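You operate a simulated robot arm through the tools that you are given. There is no shell and no other tool. Be economical: measure what you need, move in short steps, check, and stop when the job is done.

The job below is to be done with a simulated robot arm. You get a single attempt, and the scene is never put back.

## Task
Soak the crusty red cup clean in the basin, then drain the water.
Fine: plug shut, tap well open till water covers the mark, then off; cup on the draining end.

The check looks at the end state, three seconds after you hand in, the way a careful person would. Anything else that was tipped, shoved, dropped, spilled or broken makes it a failure. A push-on lid holds only when it is set on centred and level and pressed home; a screw cap is set on level and turned clockwise until tight.

## Robot
A 7-joint arm with a two-finger parallel gripper, fixed in place. Base frame: the origin is at the foot of the arm, x ahead of it, y to its left, z up; the work surface is at about z = 850. Lengths are in mm, angles in degrees, forces in N, time in s.
With the tool pointing down near the work surface it reaches from about 460 to 920 mm from the base axis. Its first joint turns from -115.0 to 115.0 degrees. Payload 3.91 kg.
Tool frame: the origin (TCP) lies between the finger pads and is the grasp point; the fingertips stand 30 mm ahead of it; z points along the fingers, y is the line along which they close. Largest opening 110 mm; finger width 20, thickness 10; the body of the gripper, 48 by 112 mm, starts 55 mm behind the TCP.
Orientation is that of the tool frame in the base frame, as [roll, pitch, yaw] about the fixed x, y, z axes, in that order (R = Rz(yaw) Ry(pitch) Rx(roll)). With the fingers straight down and closing along the base's y, the tool's x points along the base's -x, its y along +y and its z along -z.

## Interface
- The arm moves only by the tool nudge_tool. Its argument "rows" is a list of rows, each a list of 3 entries, a list of its own where there are three numbers: the shift along the base's x, y, z in units of 25 mm (1.0 is 25 mm), then the turn, a rotation vector about the base's x, y, z in units of 8 degrees (1.0 is 8 degrees), then the finger opening in mm, from 0 to 110. In form: [[[tx, ty, tz], [wx, wy, wz], grip], ...]. A call has 1 to 12 rows; each row shifts and turns the commanded pose from where the row before left it. A call with a number of a shift or a turn outside -1 to 1 is refused whole. A row lasts 0.2 s, in which the tool goes at most 50 mm and 8.6 degrees; a call with a longer step from one row to the next is refused whole, and so is a gripper value outside its range. Where a pose cannot be reached the arm comes as near as it can. A force on the tool above 40 N (or 10 N above the force at the start of the call, whichever is more), or a blocked arm, ends the call early, and 0.2 s more pass. The fingers move at their own pace (about 153 mm/s each) and stop on an object; they squeeze with about 21 N. The grip force told is the motor's: it shows also when the fingers shut on nothing. Time passes only in rows, and 0.2 s behind the last, so rows that do not move let the fingers close. The reply holds the time, the measured pose of the TCP, the force on the tool along the base axes, the opening and the grip force, in the units named above and with some noise, and new pictures: "views" is both (left out), scene, wrist or none.
- Cameras (640 x 400 px; columns grow to the right, rows downward): "scene" is fixed at [63.8, -646.4, 1479.9]; the picture's right is [0.44, -0.90, 0.00], its down [-0.50, -0.25, -0.83] and it looks along [0.75, 0.37, -0.55] (base axes); focal length 331 px, centre (320, 200). "wrist" rides on the gripper at [72, 17, -103] in the tool frame; the picture's right is [-0.23, 0.97, 0.00], its down [-0.76, -0.18, -0.62] and it looks along [-0.61, -0.14, 0.78] (tool axes); focal length 222 px, centre (320, 200). There is no depth. A picture from a camera that has moved, and an enlarged one, comes with that camera's place and axes in the base frame and with its lens. The place of the scene camera against the robot may be out by one fixed shift of up to 25 mm in any direction.
- slide_trunk(by): slides the trunk up (or, below 0, down) by that many mm; the arm rides with it, the base frame stays. It gives what a move gives, with no picture.
- inspect(camera, box): a new picture of the part [left, top, right, bottom] of that camera's present view, enlarged. No time passes.
- finish_job(): hands the job in; it is judged then, once.

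Work in short steps. Places have to be worked out from the pictures, the camera data and where the tool is seen: move nearer, look again, correct. Check each grasp and each placing, and mend what went wrong. You have 120 turns and 200 pictures in all, those below and enlarged ones among them. Open the gripper and draw the arm clear of the work before you hand the job in, unless the task says otherwise; then end with one line.

The tools are called after "Call:" as name(argument=value, ...) on one line, values as JSON. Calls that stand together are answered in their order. nudge_tool: Moves the arm, as the interface text tells. Its arguments: {"type":"object","properties":{"rows":{"type":"array","items":{"type":"array"}},"views":{"type":"string","enum":["both","scene","wrist","none"]}},"required":["rows"]} The other tools are called the same way: slide_trunk (by) slides the trunk up or down; inspect (camera, box) takes an enlarged picture of a part of a camera's view; finish_job () hands the job in.

At the start:

```text
clock: 0.0
tool_pos: [552.1, -66.4, 1181.9]
orientation: [180.0, 0.1, -179.9]
force: [0.7, -0.6, 0.2]
gripper_width: 110.0
gripper_force: 0.0
trunk travel left (down, up): [-800.0, 190.0]
```

scene: 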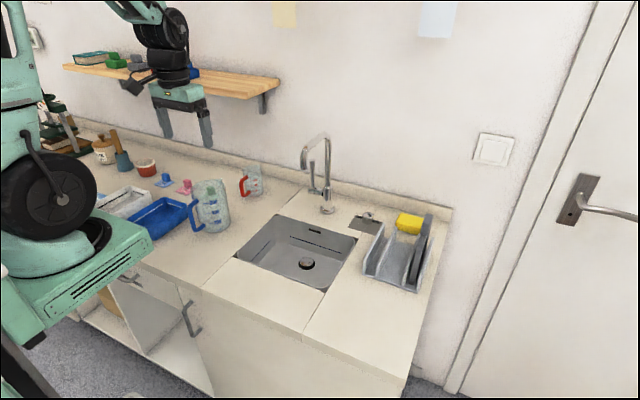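
wrist: 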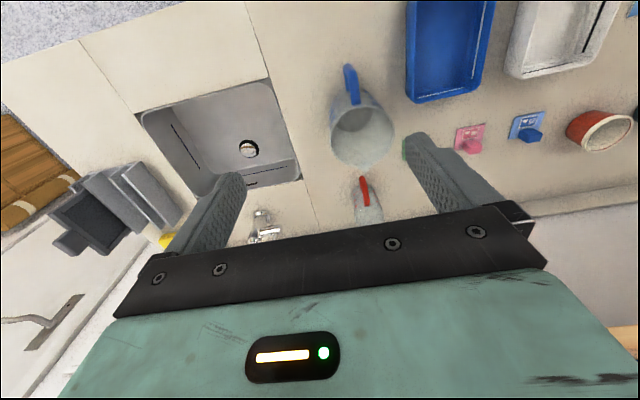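

The first pictures show a basin, tap, cups and a dish rack. I enlarge the main areas to identify the red cup, plug, tap lever and mark.

Call:
inspect(camera="scene", box=[220, 120, 460, 300])

Call:
inspect(camera="scene", box=[30, 90, 270, 240])

Call:
inspect(camera="wrist", box=[120, 60, 440, 260])

```text
2.22 times, centred on (340, 210) of scene
camera zoom: at [63.8, -646.4, 1479.9], right [0.44, -0.9, 0.0], down [-0.5, -0.25, -0.83], along [0.75, 0.37, -0.55], focal length 736 px, centre (276, 178)
```

zoom: 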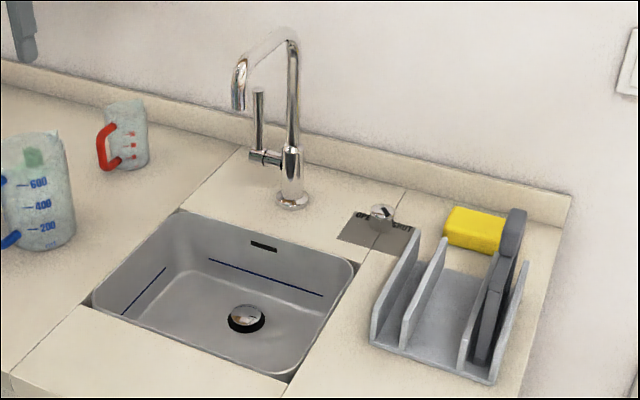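

```text
2.67 times, centred on (150, 165) of scene
camera zoom: at [63.8, -646.4, 1479.9], right [0.44, -0.9, 0.0], down [-0.5, -0.25, -0.83], along [0.75, 0.37, -0.55], focal length 883 px, centre (773, 293)
```

zoom: 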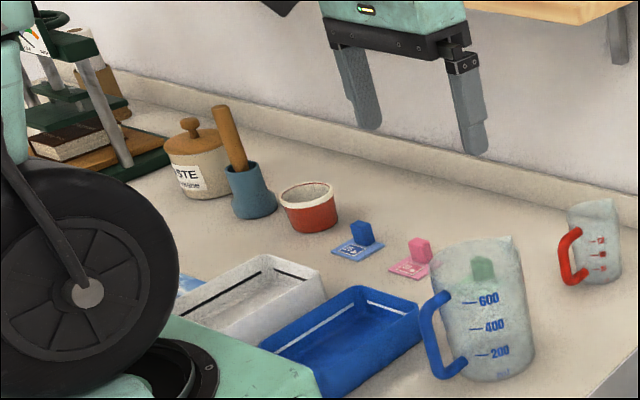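

```text
2.00 times, centred on (280, 160) of wrist
camera zoom: at [479.7, -48.8, 1284.8], right [0.23, 0.97, 0.0], down [0.76, -0.18, 0.62], along [0.61, -0.14, -0.78], focal length 444 px, centre (400, 280)
```

zoom: 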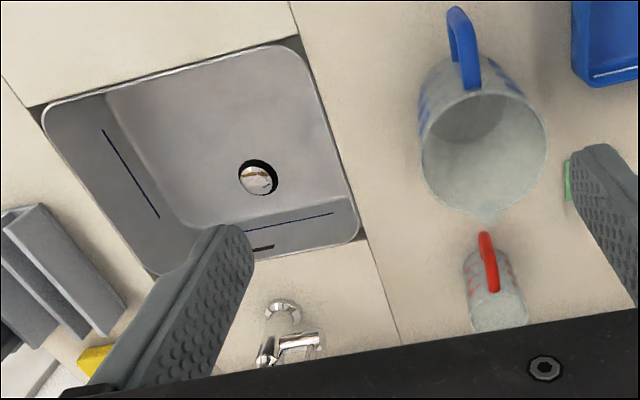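

The likely cup is the red bowl-shaped one by the trays. The plug seems to be worked by a knob on an OPEN/SHUT plate right of the tap. I swing over there to look from the wrist camera.

Call:
nudge_tool(rows=[[[0, -1, 0], [0, 0, 0], 110], [[0, -1, 0], [0, 0, 0], 110], [[0, -1, 0], [0, 0, 0], 110], [[0, -1, 0], [0, 0, 0], 110], [[0, -1, 0], [0, 0, 0], 110], [[0, -1, 0], [0, 0, 0], 110], [[0, -1, 0], [0, 0, 0], 110], [[0, -1, 0], [0, 0, 0], 110], [[0, -1, 0], [0, 0, 0], 110], [[0, -1, 0], [0, 0, 0], 110], [[0, -1, 0], [0, 0, 0], 110], [[0, -1, 0], [0, 0, 0], 110]], views="wrist")

```text
clock: 2.6
tool_pos: [549.7, -364.8, 1181.6]
orientation: [-180.0, -0.1, -180.0]
force: [-0.9, 0.7, 0.0]
gripper_width: 110.0
gripper_force: 0.1
trunk travel left (down, up): [-800.0, 190.0]
camera wrist: at [478.9, -347.9, 1284.4], right [0.23, 0.97, 0.0], down [0.76, -0.18, 0.62], along [0.61, -0.14, -0.78], focal length 222 px, centre (320, 200)
```

wrist: 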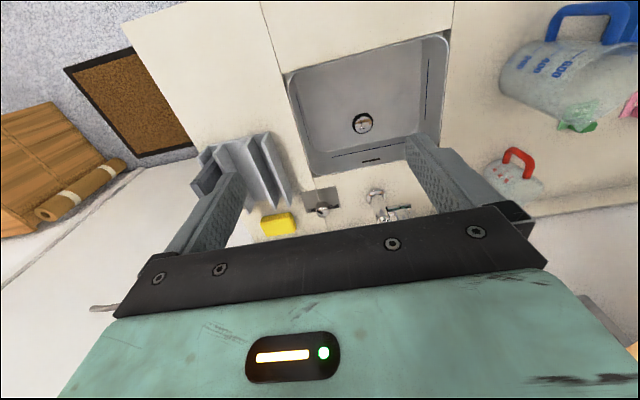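

The knob and rack lie between the fingers; I enlarge this.

Call:
inspect(camera="wrist", box=[280, 170, 440, 230])

Call:
inspect(camera="wrist", box=[180, 100, 340, 250])

Call:
inspect(camera="scene", box=[340, 195, 440, 300])

```text
4.00 times, centred on (360, 200) of wrist
camera zoom: at [478.9, -347.9, 1284.4], right [0.23, 0.97, 0.0], down [0.76, -0.18, 0.62], along [0.61, -0.14, -0.78], focal length 888 px, centre (160, 200)
```

zoom: 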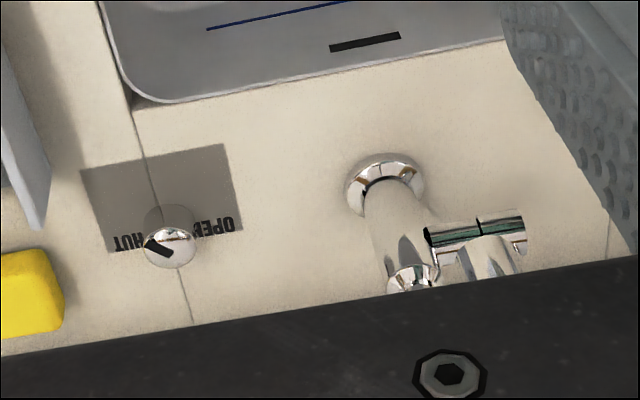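

```text
2.67 times, centred on (260, 175) of wrist
camera zoom: at [478.9, -347.9, 1284.4], right [0.23, 0.97, 0.0], down [0.76, -0.18, 0.62], along [0.61, -0.14, -0.78], focal length 592 px, centre (480, 267)
```

zoom: 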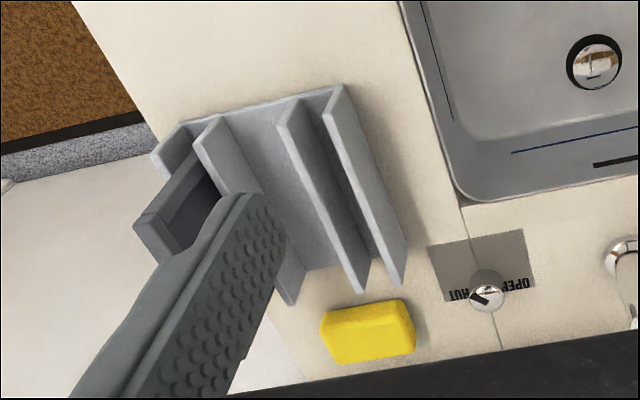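

```text
3.81 times, centred on (390, 248) of scene
camera zoom: at [63.8, -646.4, 1479.9], right [0.44, -0.9, 0.0], down [-0.5, -0.25, -0.83], along [0.75, 0.37, -0.55], focal length 1262 px, centre (53, 19)
```

zoom: 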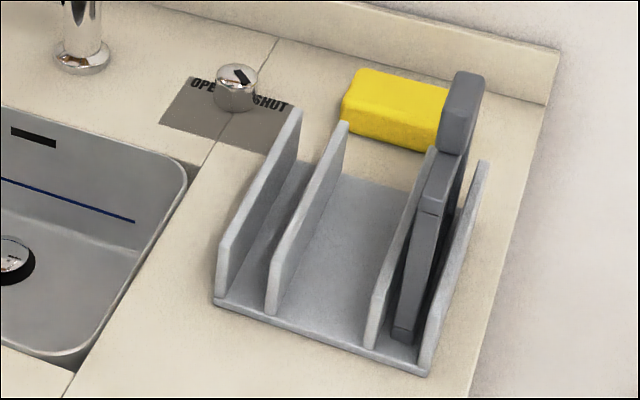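

The knob pointer seems near SHUT but I need a closer look. I move nearer above the knob, keeping clear of the tap.

Call:
nudge_tool(rows=[[[1, -0.25, -0.7], [0, 0, 0], 110], [[1, -0.25, -0.7], [0, 0, 0], 110], [[1, -0.25, -0.7], [0, 0, 0], 110], [[1, -0.25, -0.7], [0, 0, 0], 110], [[1, -0.25, -0.7], [0, 0, 0], 110], [[1, -0.25, -0.7], [0, 0, 0], 110], [[1, -0.25, -0.7], [0, 0, 0], 110], [[0.5, -0.25, -0.7], [0, 0, 0], 110]], views="both")

```text
clock: 4.4
tool_pos: [738.8, -414.8, 1043.5]
orientation: [-179.9, 0.1, -179.9]
force: [0.3, 0.2, 0.1]
gripper_width: 110.0
gripper_force: 0.0
trunk travel left (down, up): [-800.0, 190.0]
camera wrist: at [667.4, -398.1, 1145.5], right [0.23, 0.97, 0.0], down [0.76, -0.18, 0.62], along [0.61, -0.14, -0.78], focal length 222 px, centre (320, 200)
```

scene: 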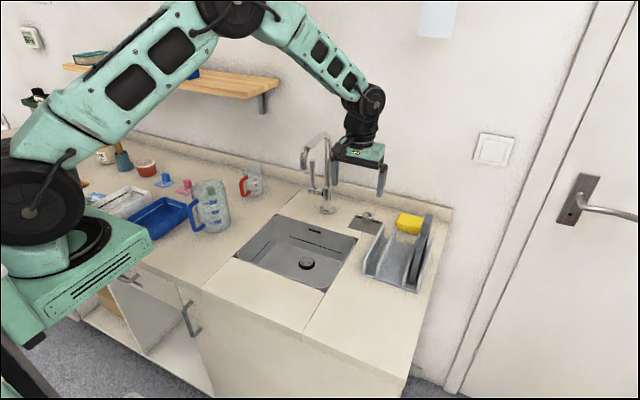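
wrist: 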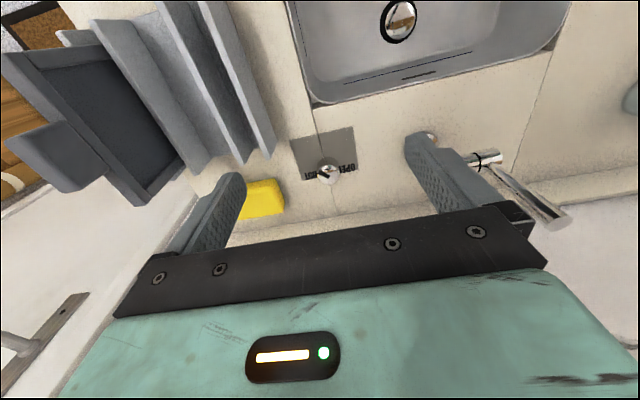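

Call:
inspect(camera="wrist", box=[280, 120, 380, 220])

Call:
inspect(camera="wrist", box=[400, 100, 580, 240])

Call:
inspect(camera="wrist", box=[350, 0, 450, 60])

Call:
inspect(camera="scene", box=[290, 120, 400, 230])

```text
4.00 times, centred on (330, 170) of wrist
camera zoom: at [667.4, -398.1, 1145.5], right [0.23, 0.97, 0.0], down [0.76, -0.18, 0.62], along [0.61, -0.14, -0.78], focal length 888 px, centre (280, 320)
```

zoom: 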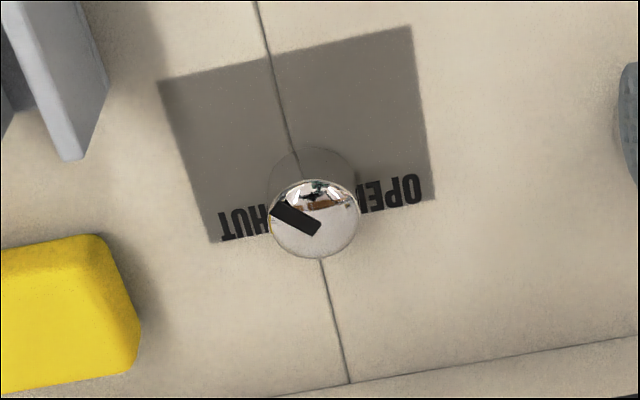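

```text
2.86 times, centred on (490, 170) of wrist
camera zoom: at [667.4, -398.1, 1145.5], right [0.23, 0.97, 0.0], down [0.76, -0.18, 0.62], along [0.61, -0.14, -0.78], focal length 635 px, centre (-166, 286)
```

zoom: 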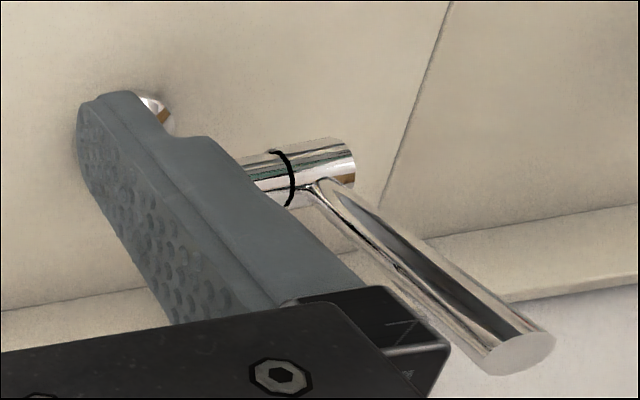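

```text
6.40 times, centred on (400, 30) of wrist
camera zoom: at [667.4, -398.1, 1145.5], right [0.23, 0.97, 0.0], down [0.76, -0.18, 0.62], along [0.61, -0.14, -0.78], focal length 1422 px, centre (-192, 1288)
```

zoom: 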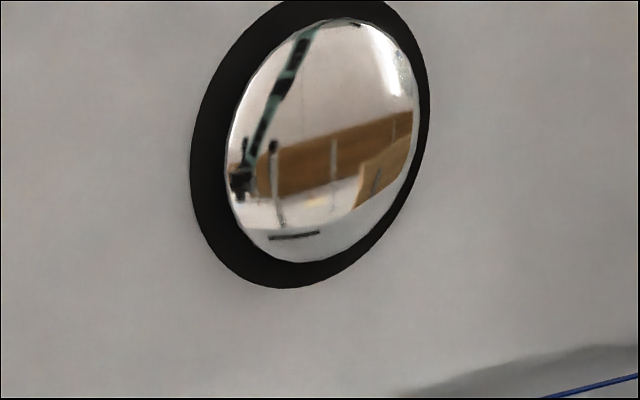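

```text
3.64 times, centred on (345, 175) of scene
camera zoom: at [63.8, -646.4, 1479.9], right [0.44, -0.9, 0.0], down [-0.5, -0.25, -0.83], along [0.75, 0.37, -0.55], focal length 1204 px, centre (229, 291)
```

zoom: 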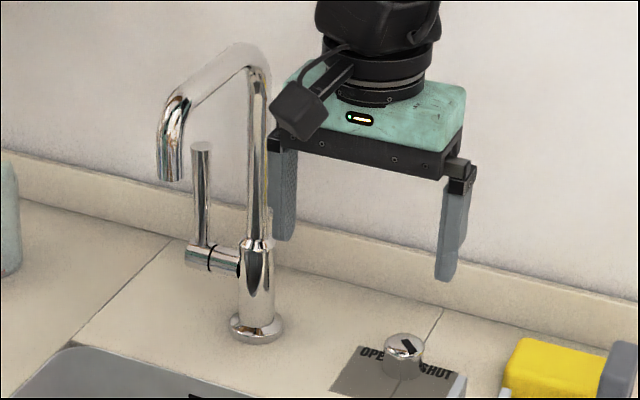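

Knob appears centred on the plate at about (819,-423), pointer toward the robot-right diagonal; the plug cap looks ~10 mm raised (probably open). I move above the knob with fingers part-closed and recheck.

Call:
nudge_tool(rows=[[[0.8, -0.08, -0.7], [0, 0, 0], 70], [[0.8, -0.08, -0.7], [0, 0, 0], 70], [[0.8, -0.08, -0.7], [0, 0, 0], 70], [[0.8, -0.08, -0.7], [0, 0, 0], 70]], views="both")

```text
clock: 5.4
tool_pos: [820.0, -423.1, 974.2]
orientation: [-179.9, 0.0, -179.9]
force: [-0.7, 0.4, 1.0]
gripper_width: 70.1
gripper_force: 0.1
trunk travel left (down, up): [-800.0, 190.0]
camera wrist: at [748.2, -405.5, 1077.4], right [0.23, 0.97, 0.0], down [0.76, -0.18, 0.62], along [0.61, -0.14, -0.78], focal length 222 px, centre (320, 200)
```

scene: 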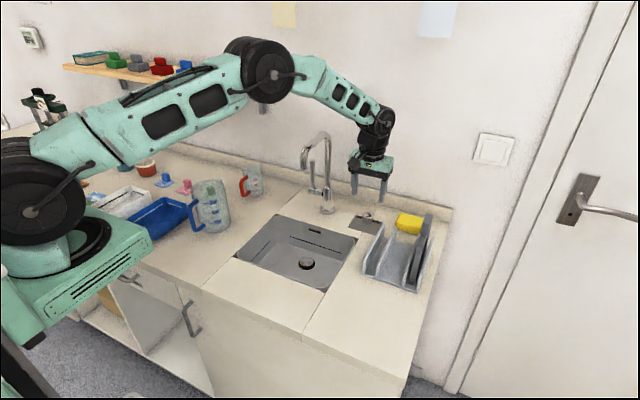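
wrist: 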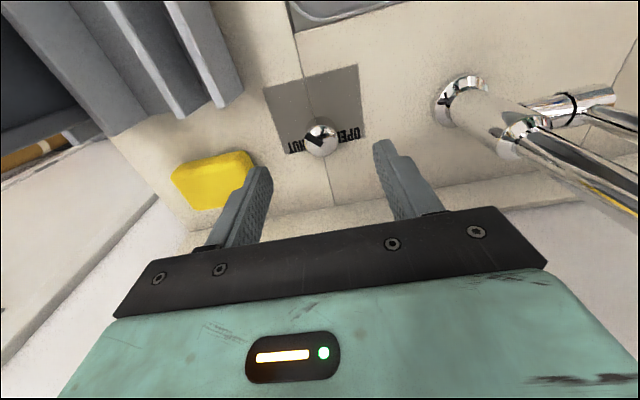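

Knob top triangulates to about (824,-422,895). Descending straight with fingers open 70 to grip it.

Call:
nudge_tool(rows=[[[0.08, 0, -0.8], [0, 0, 0], 70], [[0.08, 0.04, -0.8], [0, 0, 0], 70], [[0, 0, -0.8], [0, 0, 0], 70], [[0, 0, -0.8], [0, 0, 0], 70]], views="wrist")

Call:
inspect(camera="scene", box=[230, 150, 430, 290])

```text
clock: 6.4
tool_pos: [823.3, -422.8, 891.7]
orientation: [180.0, 0.0, 180.0]
force: [0.3, -0.3, -0.9]
gripper_width: 69.9
gripper_force: 0.1
trunk travel left (down, up): [-800.0, 190.0]
camera wrist: at [751.8, -404.5, 995.5], right [0.23, 0.97, 0.0], down [0.76, -0.18, 0.62], along [0.61, -0.14, -0.78], focal length 222 px, centre (320, 200)
```

wrist: 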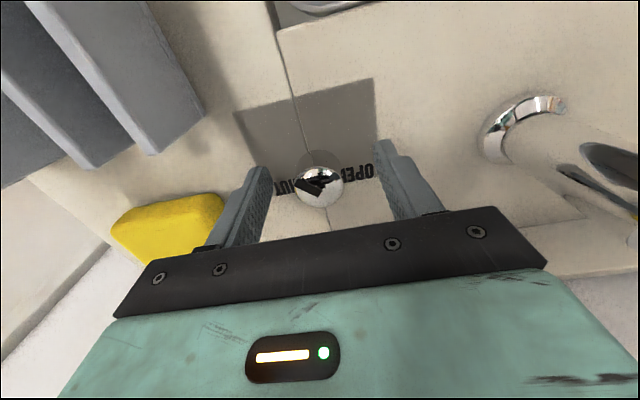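

```text
2.86 times, centred on (330, 220) of scene
camera zoom: at [63.8, -646.4, 1479.9], right [0.44, -0.9, 0.0], down [-0.5, -0.25, -0.83], along [0.75, 0.37, -0.55], focal length 946 px, centre (291, 143)
```

zoom: 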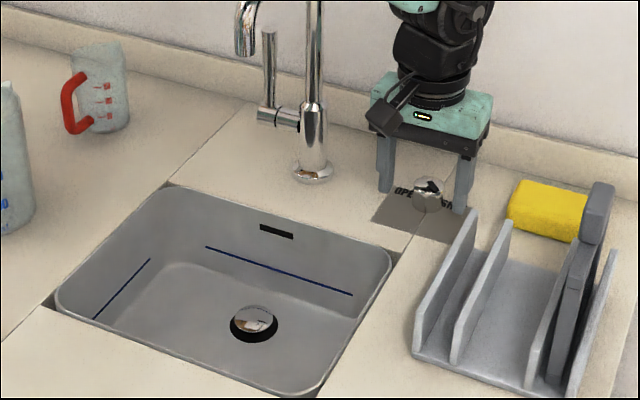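

The knob sits between the pads. I close on it.

Call:
nudge_tool(rows=[[[0, 0, -0.2], [0, 0, 0], 20], [[0, 0, 0], [0, 0, 0], 20], [[0, 0, 0], [0, 0, 0], 20]], views="wrist")

Call:
inspect(camera="wrist", box=[260, 120, 380, 240])

```text
clock: 7.2
tool_pos: [822.7, -424.2, 889.8]
orientation: [-179.7, 0.3, 180.0]
force: [0.6, -15.9, 23.2]
gripper_width: 33.0
gripper_force: 45.2
trunk travel left (down, up): [-800.0, 190.0]
camera wrist: at [750.8, -407.0, 993.4], right [0.23, 0.97, 0.0], down [0.76, -0.17, 0.63], along [0.61, -0.15, -0.78], focal length 222 px, centre (320, 200)
```

wrist: 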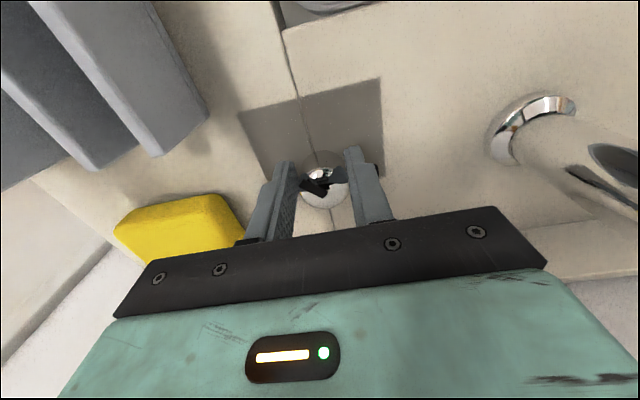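

```text
3.33 times, centred on (320, 180) of wrist
camera zoom: at [750.8, -407.0, 993.4], right [0.23, 0.97, 0.0], down [0.76, -0.17, 0.63], along [0.61, -0.15, -0.78], focal length 740 px, centre (320, 267)
```

zoom: 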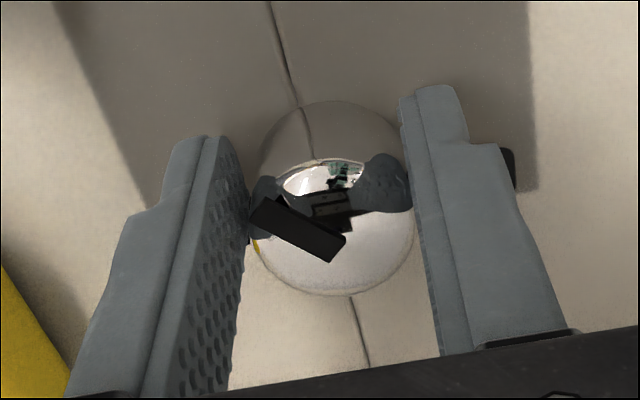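

Gripped (33 mm knob). I turn it a little counter-clockwise and see whether it moves and whether the plug reacts.

Call:
nudge_tool(rows=[[[0, -0.05, 0.1], [0, 0, 0], 20], [[0, 0, 0], [0, 0, 0.8], 20], [[0, 0, 0], [0, 0, 0.8], 20], [[0, 0, 0], [0, 0, 0.8], 20], [[0, 0, 0], [0, 0, 0.8], 20]], views="wrist")

Call:
inspect(camera="wrist", box=[260, 120, 380, 240])

Call:
inspect(camera="scene", box=[230, 150, 430, 290])

```text
clock: 8.3
tool_pos: [819.3, -429.6, 890.6]
orientation: [-179.6, -0.5, -160.6]
force: [-10.6, -3.9, 8.0]
gripper_width: 30.1
gripper_force: 45.6
trunk travel left (down, up): [-800.0, 190.0]
stopped in row 5: the force on the tool passed its limit (the readings are from after the stop); the commanded pose is now the measured one
camera wrist: at [746.8, -437.1, 993.9], right [-0.11, 0.99, -0.01], down [0.78, 0.09, 0.62], along [0.61, 0.06, -0.79], focal length 222 px, centre (320, 200)
```

wrist: 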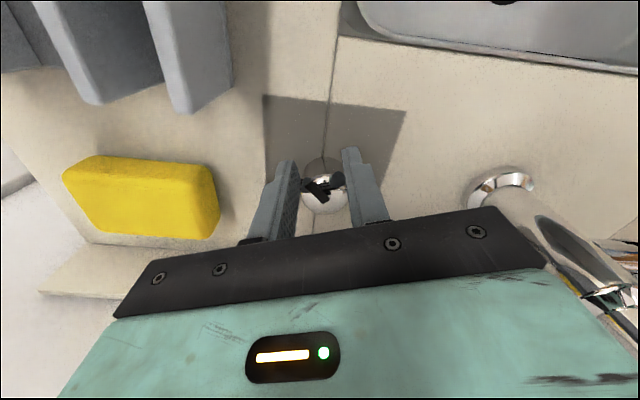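

```text
3.33 times, centred on (320, 180) of wrist
camera zoom: at [746.8, -437.1, 993.9], right [-0.11, 0.99, -0.01], down [0.78, 0.09, 0.62], along [0.61, 0.06, -0.79], focal length 740 px, centre (320, 267)
```

zoom: 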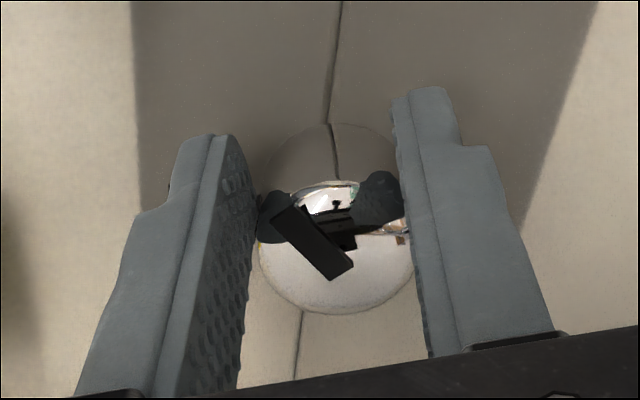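

```text
2.86 times, centred on (330, 220) of scene
camera zoom: at [63.8, -646.4, 1479.9], right [0.44, -0.9, 0.0], down [-0.5, -0.25, -0.83], along [0.75, 0.37, -0.55], focal length 946 px, centre (291, 143)
```

zoom: 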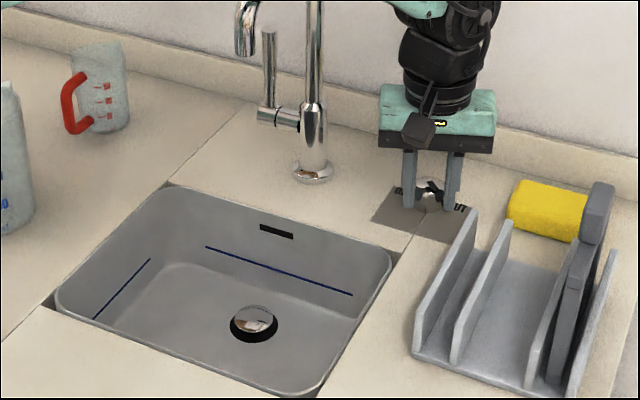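

The knob refused counter-clockwise (pointer stayed put), so it must turn clockwise. I open, recentre on about (822.5,-425) and regrip, then turn clockwise.

Call:
nudge_tool(rows=[[[0, 0, 0], [0, 0, 0], 60], [[0.13, 0.18, 0], [0, 0, 0], 60], [[0, 0, 0], [0, 0, 0], 20], [[0, 0, 0], [0, 0, 0], 20]], views="none")

```text
clock: 9.3
tool_pos: [825.1, -427.9, 889.3]
orientation: [-179.4, -0.2, -160.6]
force: [9.7, -23.9, -6.0]
gripper_width: 33.0
gripper_force: 44.5
trunk travel left (down, up): [-800.0, 190.0]
```

Side force says the knob centre is a bit further toward -y; I shift a few mm to relax it and turn clockwise 30°.

Call:
nudge_tool(rows=[[[0.1, -0.18, 0], [0, 0, 0], 20], [[0, 0, 0], [0, 0, -0.8], 20], [[0, 0, 0], [0, 0, -0.8], 20], [[0, 0, 0], [0, 0, -0.8], 20], [[0, 0, 0], [0, 0, -0.8], 20], [[0, 0, 0], [0, 0, -0.8], 20]], views="wrist")

Call:
inspect(camera="wrist", box=[260, 120, 380, 240])

Call:
inspect(camera="scene", box=[230, 150, 430, 290])

```text
clock: 10.7
tool_pos: [825.5, -423.1, 888.6]
orientation: [-180.0, -0.8, 167.5]
force: [-24.3, 27.5, 8.2]
gripper_width: 32.9
gripper_force: 45.1
trunk travel left (down, up): [-800.0, 190.0]
camera wrist: at [760.5, -390.6, 992.9], right [0.43, 0.9, 0.0], down [0.71, -0.34, 0.61], along [0.55, -0.27, -0.79], focal length 222 px, centre (320, 200)
```

wrist: 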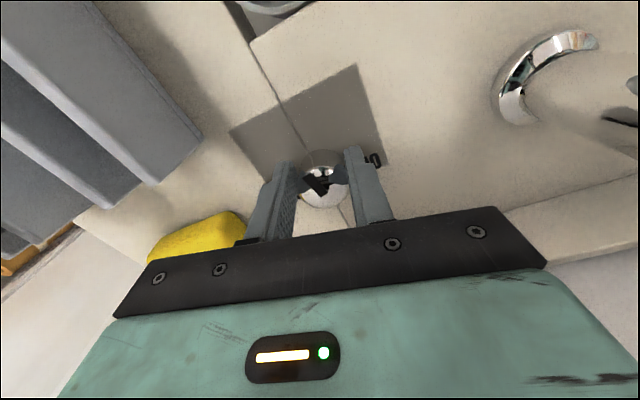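

```text
3.33 times, centred on (320, 180) of wrist
camera zoom: at [760.5, -390.6, 992.9], right [0.43, 0.9, 0.0], down [0.71, -0.34, 0.61], along [0.55, -0.27, -0.79], focal length 740 px, centre (320, 267)
```

zoom: 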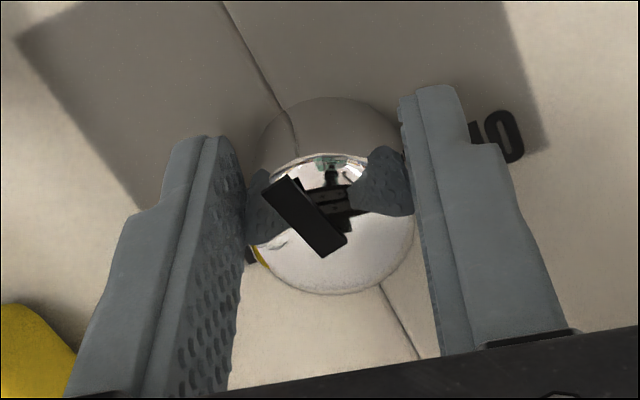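

```text
2.86 times, centred on (330, 220) of scene
camera zoom: at [63.8, -646.4, 1479.9], right [0.44, -0.9, 0.0], down [-0.5, -0.25, -0.83], along [0.75, 0.37, -0.55], focal length 946 px, centre (291, 143)
```

zoom: 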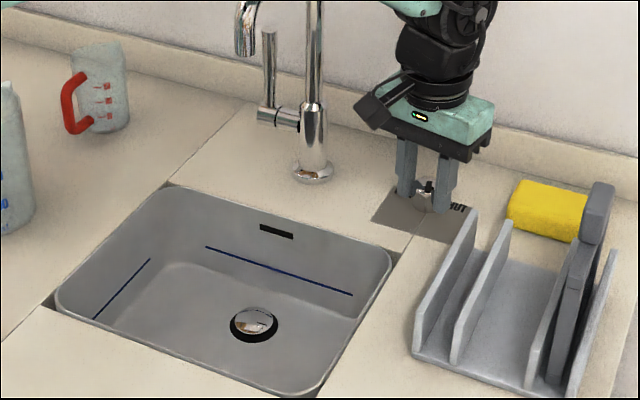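

The pointer now follows the tool and the plug seems to be dropping slightly. I continue clockwise while relaxing the side force.

Call:
nudge_tool(rows=[[[-0.12, 0.12, 0], [0, 0, -0.8], 20], [[0, 0, 0], [0, 0, -0.8], 20], [[0, 0, 0], [0, 0, -0.8], 20], [[0, 0, 0], [0, 0, -0.8], 20], [[0, 0, 0], [0, 0, -0.8], 20]], views="wrist")

Call:
inspect(camera="scene", box=[230, 150, 430, 290])

```text
clock: 11.9
tool_pos: [828.5, -417.2, 888.6]
orientation: [179.9, -0.4, 135.5]
force: [10.7, 38.9, -8.4]
gripper_width: 33.1
gripper_force: 44.4
trunk travel left (down, up): [-800.0, 190.0]
camera wrist: at [789.6, -356.1, 992.6], right [0.84, 0.54, 0.0], down [0.42, -0.66, 0.62], along [0.33, -0.52, -0.79], focal length 222 px, centre (320, 200)
```

wrist: 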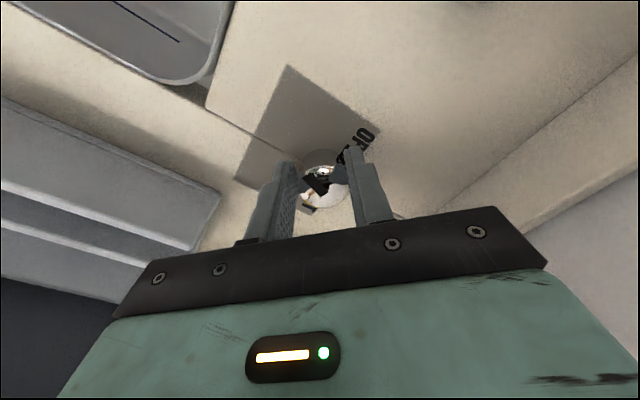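

```text
2.86 times, centred on (330, 220) of scene
camera zoom: at [63.8, -646.4, 1479.9], right [0.44, -0.9, 0.0], down [-0.5, -0.25, -0.83], along [0.75, 0.37, -0.55], focal length 946 px, centre (291, 143)
```

zoom: 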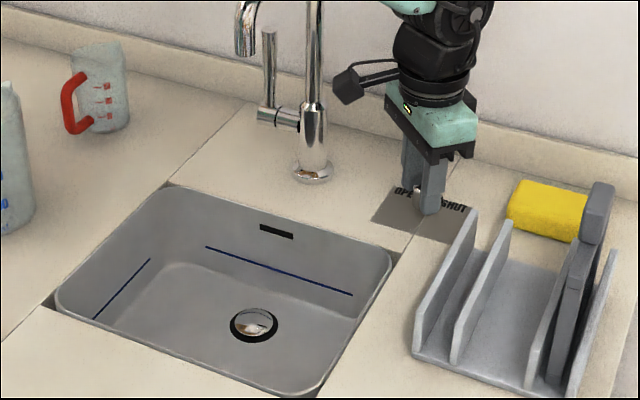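

The plug is closing – clockwise is SHUT. The finger readings put the true knob centre at about (836,-425), so I release and regrip centred.

Call:
nudge_tool(rows=[[[0, 0, 0], [0, 0, 0], 60], [[0, 0, 0], [0, 0, 0], 60]], views="wrist")

```text
clock: 12.5
tool_pos: [823.0, -427.5, 889.3]
orientation: [-179.7, -0.3, 135.4]
force: [-0.4, -0.6, 0.1]
gripper_width: 59.9
gripper_force: 0.1
trunk travel left (down, up): [-800.0, 190.0]
camera wrist: at [785.6, -364.4, 993.0], right [0.85, 0.53, -0.01], down [0.42, -0.66, 0.62], along [0.33, -0.53, -0.78], focal length 222 px, centre (320, 200)
```

wrist: 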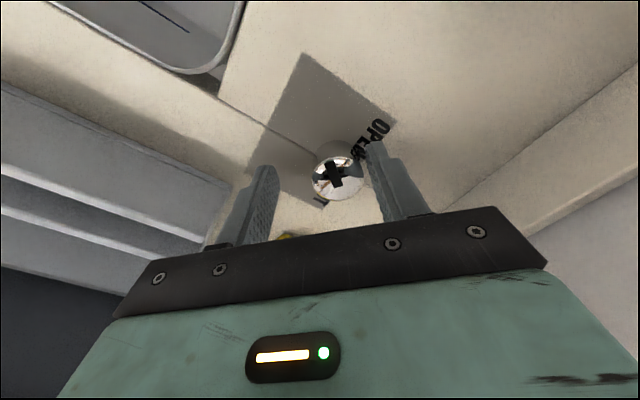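

Vision now says roughly (828,-415); combined with the finger readings I centre on (831,-420), regrip, and continue clockwise.

Call:
nudge_tool(rows=[[[0.32, 0.3, 0], [0, 0, 0], 60], [[0, 0, 0], [0, 0, 0], 20], [[0, 0, 0], [0, 0, 0], 20]], views="wrist")

```text
clock: 13.3
tool_pos: [830.9, -420.1, 890.3]
orientation: [-179.4, -0.4, 135.4]
force: [-8.6, -9.1, 2.7]
gripper_width: 32.8
gripper_force: 45.0
trunk travel left (down, up): [-800.0, 190.0]
camera wrist: at [793.3, -357.3, 993.1], right [0.85, 0.53, -0.01], down [0.42, -0.66, 0.62], along [0.32, -0.53, -0.78], focal length 222 px, centre (320, 200)
```

wrist: 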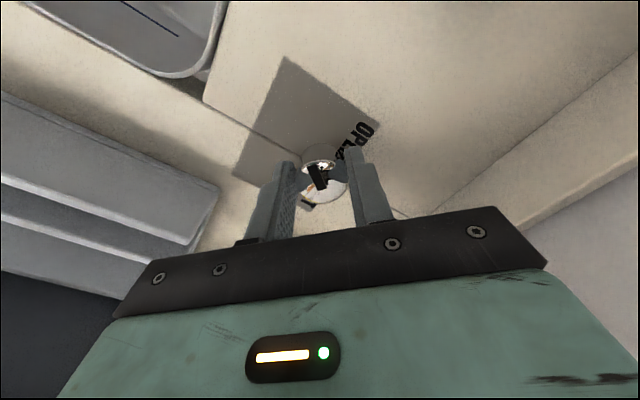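

Well centred now (small side force). Continue clockwise up to 45°.

Call:
nudge_tool(rows=[[[-0.04, -0.04, 0], [0, 0, -0.8], 20], [[0, 0, 0], [0, 0, -0.8], 20], [[0, 0, 0], [0, 0, -0.8], 20], [[0, 0, 0], [0, 0, -0.8], 20], [[0, 0, 0], [0, 0, -0.8], 20], [[0, 0, 0], [0, 0, -0.8], 20]], views="wrist")

Call:
inspect(camera="scene", box=[230, 150, 430, 290])

```text
clock: 14.7
tool_pos: [833.7, -415.7, 891.3]
orientation: [180.0, -0.5, 97.0]
force: [20.9, 9.8, -1.1]
gripper_width: 33.3
gripper_force: 45.0
trunk travel left (down, up): [-800.0, 190.0]
camera wrist: at [842.8, -343.6, 994.0], right [0.99, -0.11, 0.0], down [-0.08, -0.78, 0.62], along [-0.07, -0.61, -0.79], focal length 222 px, centre (320, 200)
```

wrist: 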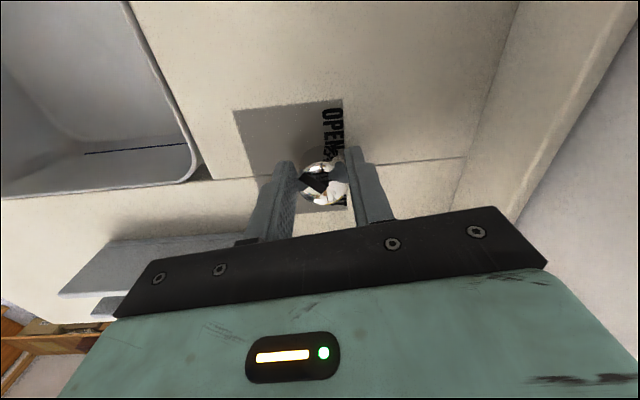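

```text
2.86 times, centred on (330, 220) of scene
camera zoom: at [63.8, -646.4, 1479.9], right [0.44, -0.9, 0.0], down [-0.5, -0.25, -0.83], along [0.75, 0.37, -0.55], focal length 946 px, centre (291, 143)
```

zoom: 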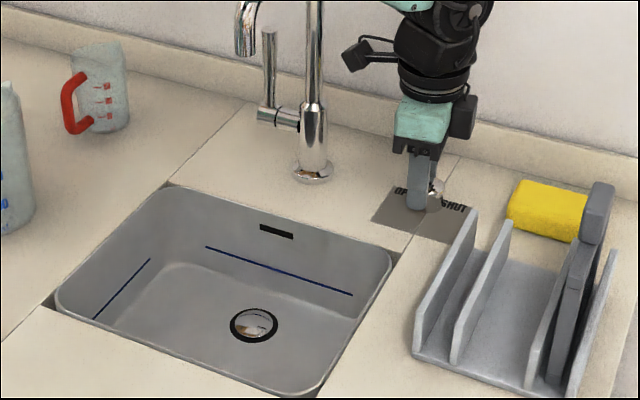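

Plug looks almost seated. I continue to find the end stop.

Call:
nudge_tool(rows=[[[-0.1, -0.05, 0], [0, 0, -0.8], 20], [[0, 0, 0], [0, 0, -0.8], 20], [[0, 0, 0], [0, 0, -0.8], 20], [[0, 0, 0], [0, 0, -0.8], 20]], views="wrist")

Call:
inspect(camera="wrist", box=[260, 120, 380, 240])

Call:
inspect(camera="scene", box=[270, 240, 340, 290])

```text
clock: 15.1
tool_pos: [835.1, -416.4, 891.2]
orientation: [179.5, -0.4, 90.2]
force: [11.4, 2.4, -9.9]
gripper_width: 32.6
gripper_force: 45.4
trunk travel left (down, up): [-800.0, 190.0]
stopped in row 2: the force on the tool passed its limit (the readings are from after the stop); the commanded pose is now the measured one
camera wrist: at [851.2, -344.4, 994.5], right [0.97, -0.22, 0.01], down [-0.18, -0.77, 0.62], along [-0.13, -0.6, -0.79], focal length 222 px, centre (320, 200)
```

wrist: 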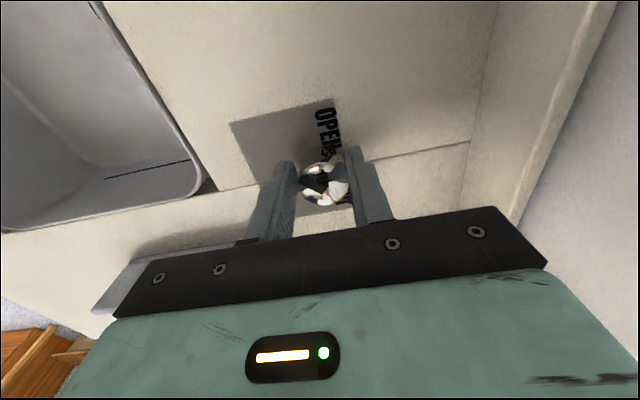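

```text
3.33 times, centred on (320, 180) of wrist
camera zoom: at [851.2, -344.4, 994.5], right [0.97, -0.22, 0.01], down [-0.18, -0.77, 0.62], along [-0.13, -0.6, -0.79], focal length 740 px, centre (320, 267)
```

zoom: 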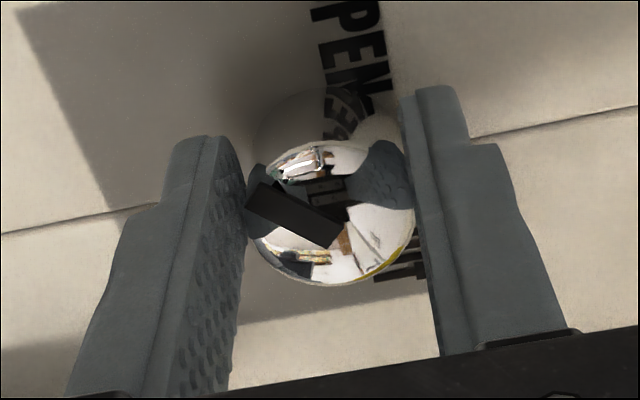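

```text
8.00 times, centred on (305, 265) of scene
camera zoom: at [63.8, -646.4, 1479.9], right [0.44, -0.9, 0.0], down [-0.5, -0.25, -0.83], along [0.75, 0.37, -0.55], focal length 2650 px, centre (440, -320)
```

zoom: 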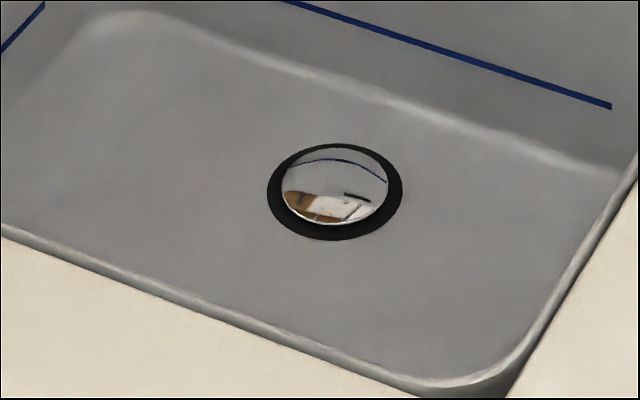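

The knob hit its stop 90° from where it started and the plug cap now sits flush and concentric: shut. I release and rise straight up above tap height.

Call:
nudge_tool(rows=[[[0, 0, 0], [0, 0, 0], 70], [[0, 0, 0], [0, 0, 0], 70], [[0, 0, 1], [0, 0, 0], 70], [[0, 0, 1], [0, 0, 0], 70], [[0, 0, 1], [0, 0, 0], 70], [[0, 0, 1], [0, 0, 0], 70], [[0, 0, 1], [0, 0, 0], 70], [[0, 0, 1], [0, 0, 0], 70], [[0, 0, 1], [0, 0, 0], 70], [[0, 0, 1], [0, 0, 0], 70], [[0, 0, 1], [0, 0, 0], 70], [[0, 0, 1], [0, 0, 0], 70]], views="none")

Call:
inspect(camera="scene", box=[270, 190, 400, 290])

Call:
inspect(camera="wrist", box=[160, 0, 480, 200])

```text
clock: 17.7
tool_pos: [833.8, -417.2, 1141.8]
orientation: [179.7, -0.3, 90.2]
force: [0.3, 0.1, -0.4]
gripper_width: 69.8
gripper_force: 0.0
trunk travel left (down, up): [-800.0, 190.0]
```

```text
4.00 times, centred on (335, 240) of scene
camera zoom: at [63.8, -646.4, 1479.9], right [0.44, -0.9, 0.0], down [-0.5, -0.25, -0.83], along [0.75, 0.37, -0.55], focal length 1325 px, centre (260, 40)
```

zoom: 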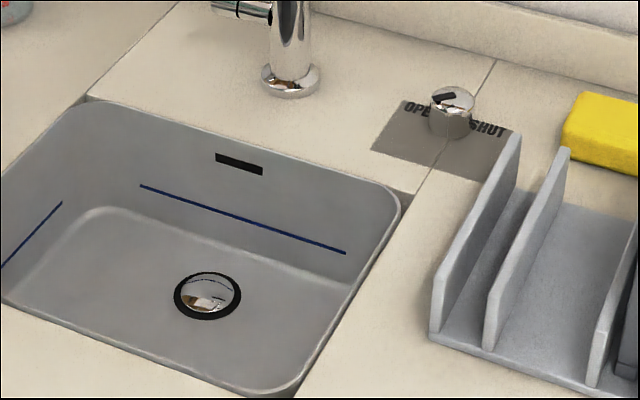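

```text
2.00 times, centred on (320, 100) of wrist
camera zoom: at [850.2, -345.6, 1245.0], right [0.97, -0.22, 0.0], down [-0.18, -0.77, 0.62], along [-0.14, -0.6, -0.79], focal length 444 px, centre (320, 400)
```

zoom: 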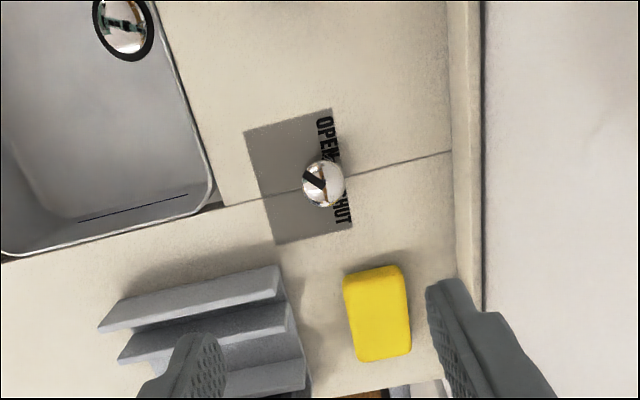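

The pointer now points toward OPEN's side though the plug cap sank. I look closer at the plug to judge.

Call:
inspect(camera="wrist", box=[195, 0, 255, 40])

Call:
inspect(camera="scene", box=[290, 250, 322, 275])

Call:
inspect(camera="scene", box=[350, 200, 400, 235])

```text
10.00 times, centred on (225, 20) of wrist
camera zoom: at [850.2, -345.6, 1245.0], right [0.97, -0.22, 0.0], down [-0.18, -0.77, 0.62], along [-0.14, -0.6, -0.79], focal length 2221 px, centre (1270, 2000)
```

zoom: 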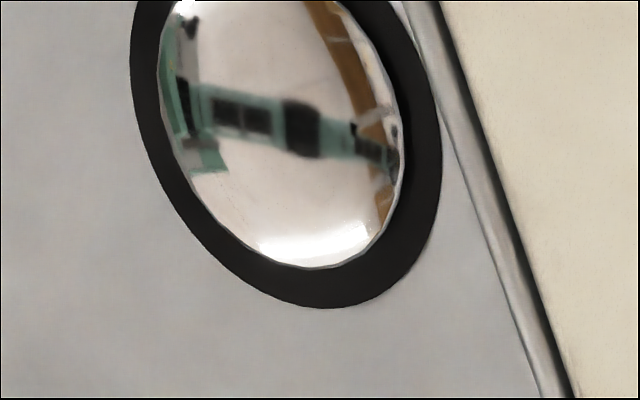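

```text
16.00 times, centred on (306, 262) of scene
camera zoom: at [63.8, -646.4, 1479.9], right [0.44, -0.9, 0.0], down [-0.5, -0.25, -0.83], along [0.75, 0.37, -0.55], focal length 5300 px, centre (544, -800)
```

zoom: 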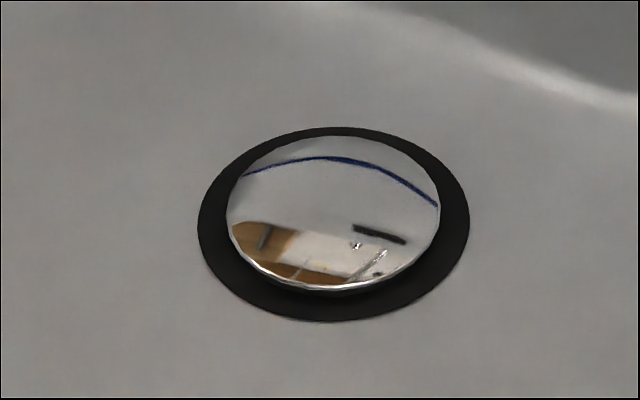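

```text
11.43 times, centred on (375, 218) of scene
camera zoom: at [63.8, -646.4, 1479.9], right [0.44, -0.9, 0.0], down [-0.5, -0.25, -0.83], along [0.75, 0.37, -0.55], focal length 3785 px, centre (-309, 0)
```

zoom: 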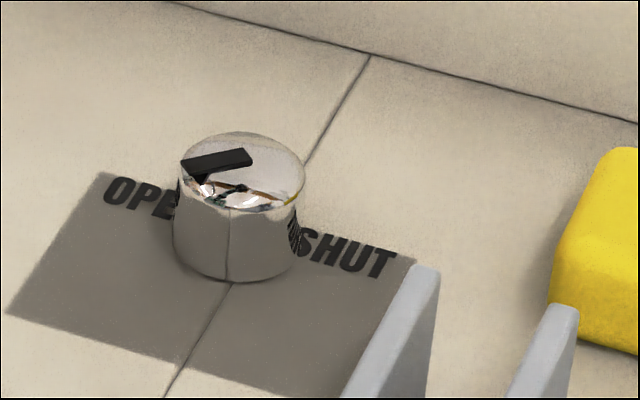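

Label and plug disagree; water will tell. Now to the tap lever at about (838,-236, 924–1014): rise, pass over the tap, and look from above.

Call:
nudge_tool(rows=[[[0, 0, 1], [0, 0, 0], 80], [[0, 0, 1], [0, 0, 0], 80], [[0.05, 1, 0.2], [0, 0, 0], 80], [[0.05, 1, 0], [0, 0, 0], 80], [[0.05, 1, 0], [0, 0, 0], 80], [[0.05, 1, 0], [0, 0, 0], 80], [[0, 1, 0], [0, 0, 0], 80], [[0, 1, 0], [0, 0, 0], 80], [[0, 1, 0], [0, 0, 0], 80], [[0, 0.7, 0], [0, 0, 0], 80]], views="both")

```text
clock: 19.9
tool_pos: [837.3, -225.5, 1196.3]
orientation: [179.6, -0.3, 90.2]
force: [0.0, 0.1, 0.2]
gripper_width: 80.1
gripper_force: 0.0
trunk travel left (down, up): [-800.0, 190.0]
camera wrist: at [853.7, -154.1, 1300.0], right [0.97, -0.22, 0.01], down [-0.18, -0.77, 0.62], along [-0.13, -0.6, -0.79], focal length 222 px, centre (320, 200)
```

scene: 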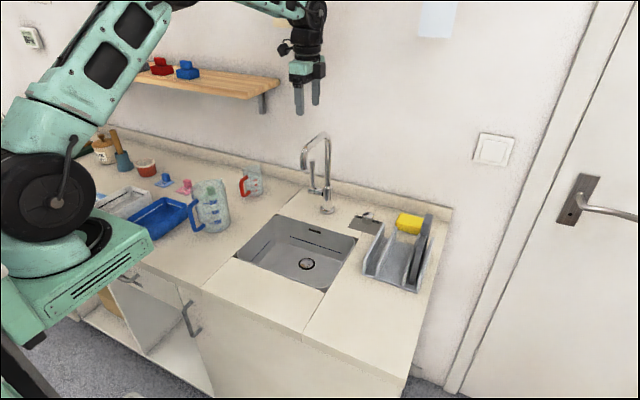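
wrist: 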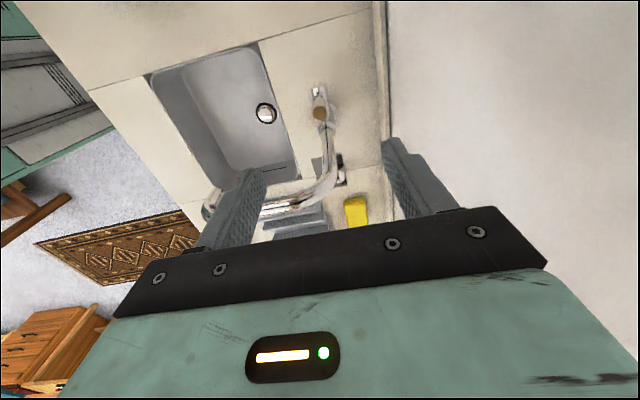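

Call:
inspect(camera="wrist", box=[190, 70, 390, 230])

```text
2.50 times, centred on (290, 150) of wrist
camera zoom: at [853.7, -154.1, 1300.0], right [0.97, -0.22, 0.01], down [-0.18, -0.77, 0.62], along [-0.13, -0.6, -0.79], focal length 555 px, centre (395, 325)
```

zoom: 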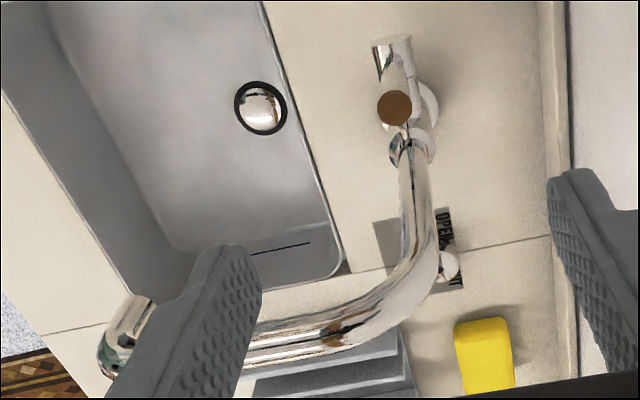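

Lever top is at (837,-237,1014) with the spout clear at y≈-283. Descend with fingers straddling the rod in x, offset slightly to +y from the column.

Call:
nudge_tool(rows=[[[0, -0.1, -1], [0, 0, 0], 80], [[0, 0, -1], [0, 0, 0], 80], [[0, 0, -1], [0, 0, 0], 80], [[0, 0, -1], [0, 0, 0], 80], [[0, 0, -1], [0, 0, 0], 80], [[0, -0.1, -0.9], [0, 0, 0], 80], [[0, 0, -0.9], [0, 0, 0], 80], [[0, 0, -0.8], [0, 0, 0], 80]], views="both")

```text
clock: 21.7
tool_pos: [840.0, -230.5, 1008.2]
orientation: [179.7, -0.4, 90.3]
force: [-0.2, -0.3, 0.2]
gripper_width: 80.0
gripper_force: 0.1
trunk travel left (down, up): [-800.0, 190.0]
camera wrist: at [856.2, -158.7, 1111.5], right [0.97, -0.22, 0.0], down [-0.18, -0.77, 0.62], along [-0.13, -0.6, -0.79], focal length 222 px, centre (320, 200)
```

scene: 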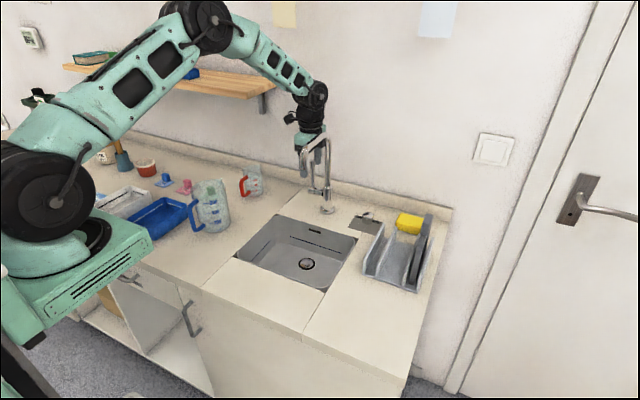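
wrist: 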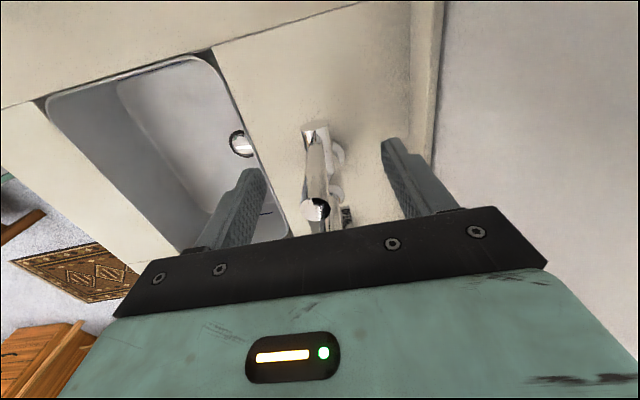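

The rod is between the fingers. I close to a loose 30 mm and pull toward the robot a little to test the direction.

Call:
nudge_tool(rows=[[[-0.1, 0, -0.3], [0, 0, 0], 30], [[0, 0, 0], [0, 0, 0], 30], [[-0.5, 0, 0], [0, 0, 0], 30], [[-0.5, 0, 0], [0, 0, 0], 30], [[-0.4, 0, 0], [0, 0, 0], 30]], views="both")

```text
clock: 22.9
tool_pos: [801.1, -229.9, 999.9]
orientation: [179.5, -0.4, 90.2]
force: [1.4, -0.2, 1.5]
gripper_width: 31.5
gripper_force: 2.1
trunk travel left (down, up): [-800.0, 190.0]
camera wrist: at [817.9, -158.1, 1104.0], right [0.97, -0.22, 0.01], down [-0.18, -0.77, 0.62], along [-0.13, -0.6, -0.79], focal length 222 px, centre (320, 200)
```

scene: 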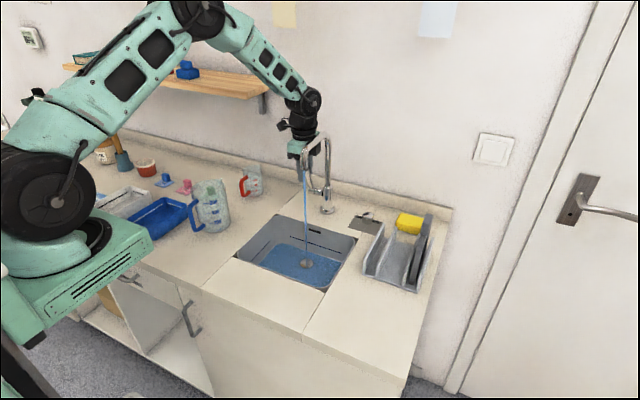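
wrist: 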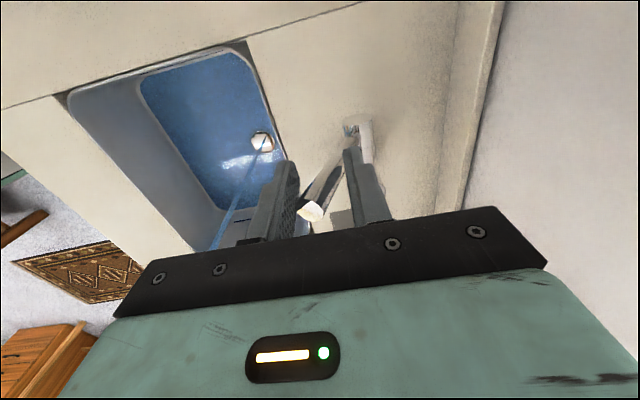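

Water is running and pooling. I open a bit further and watch the level.

Call:
nudge_tool(rows=[[[-0.6, 0, -0.2], [0, 0, 0], 30], [[0, 0, 0], [0, 0, 0], 30]], views="none")

Call:
inspect(camera="scene", box=[220, 120, 380, 300])

```text
clock: 23.5
tool_pos: [789.9, -230.2, 995.9]
orientation: [179.1, -0.2, 90.3]
force: [25.6, -2.2, 6.4]
gripper_width: 36.7
gripper_force: 44.7
trunk travel left (down, up): [-800.0, 190.0]
```

```text
2.22 times, centred on (300, 210) of scene
camera zoom: at [63.8, -646.4, 1479.9], right [0.44, -0.9, 0.0], down [-0.5, -0.25, -0.83], along [0.75, 0.37, -0.55], focal length 736 px, centre (364, 178)
```

zoom: 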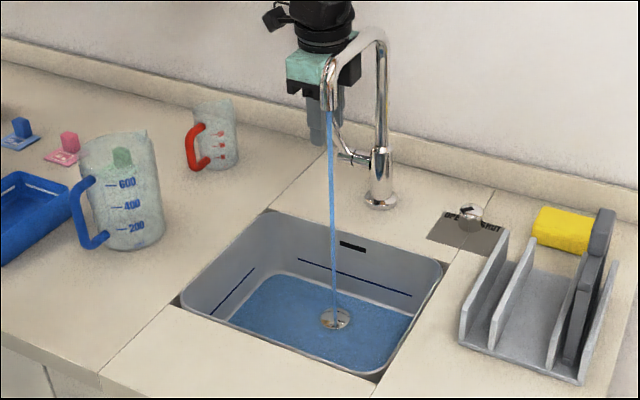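

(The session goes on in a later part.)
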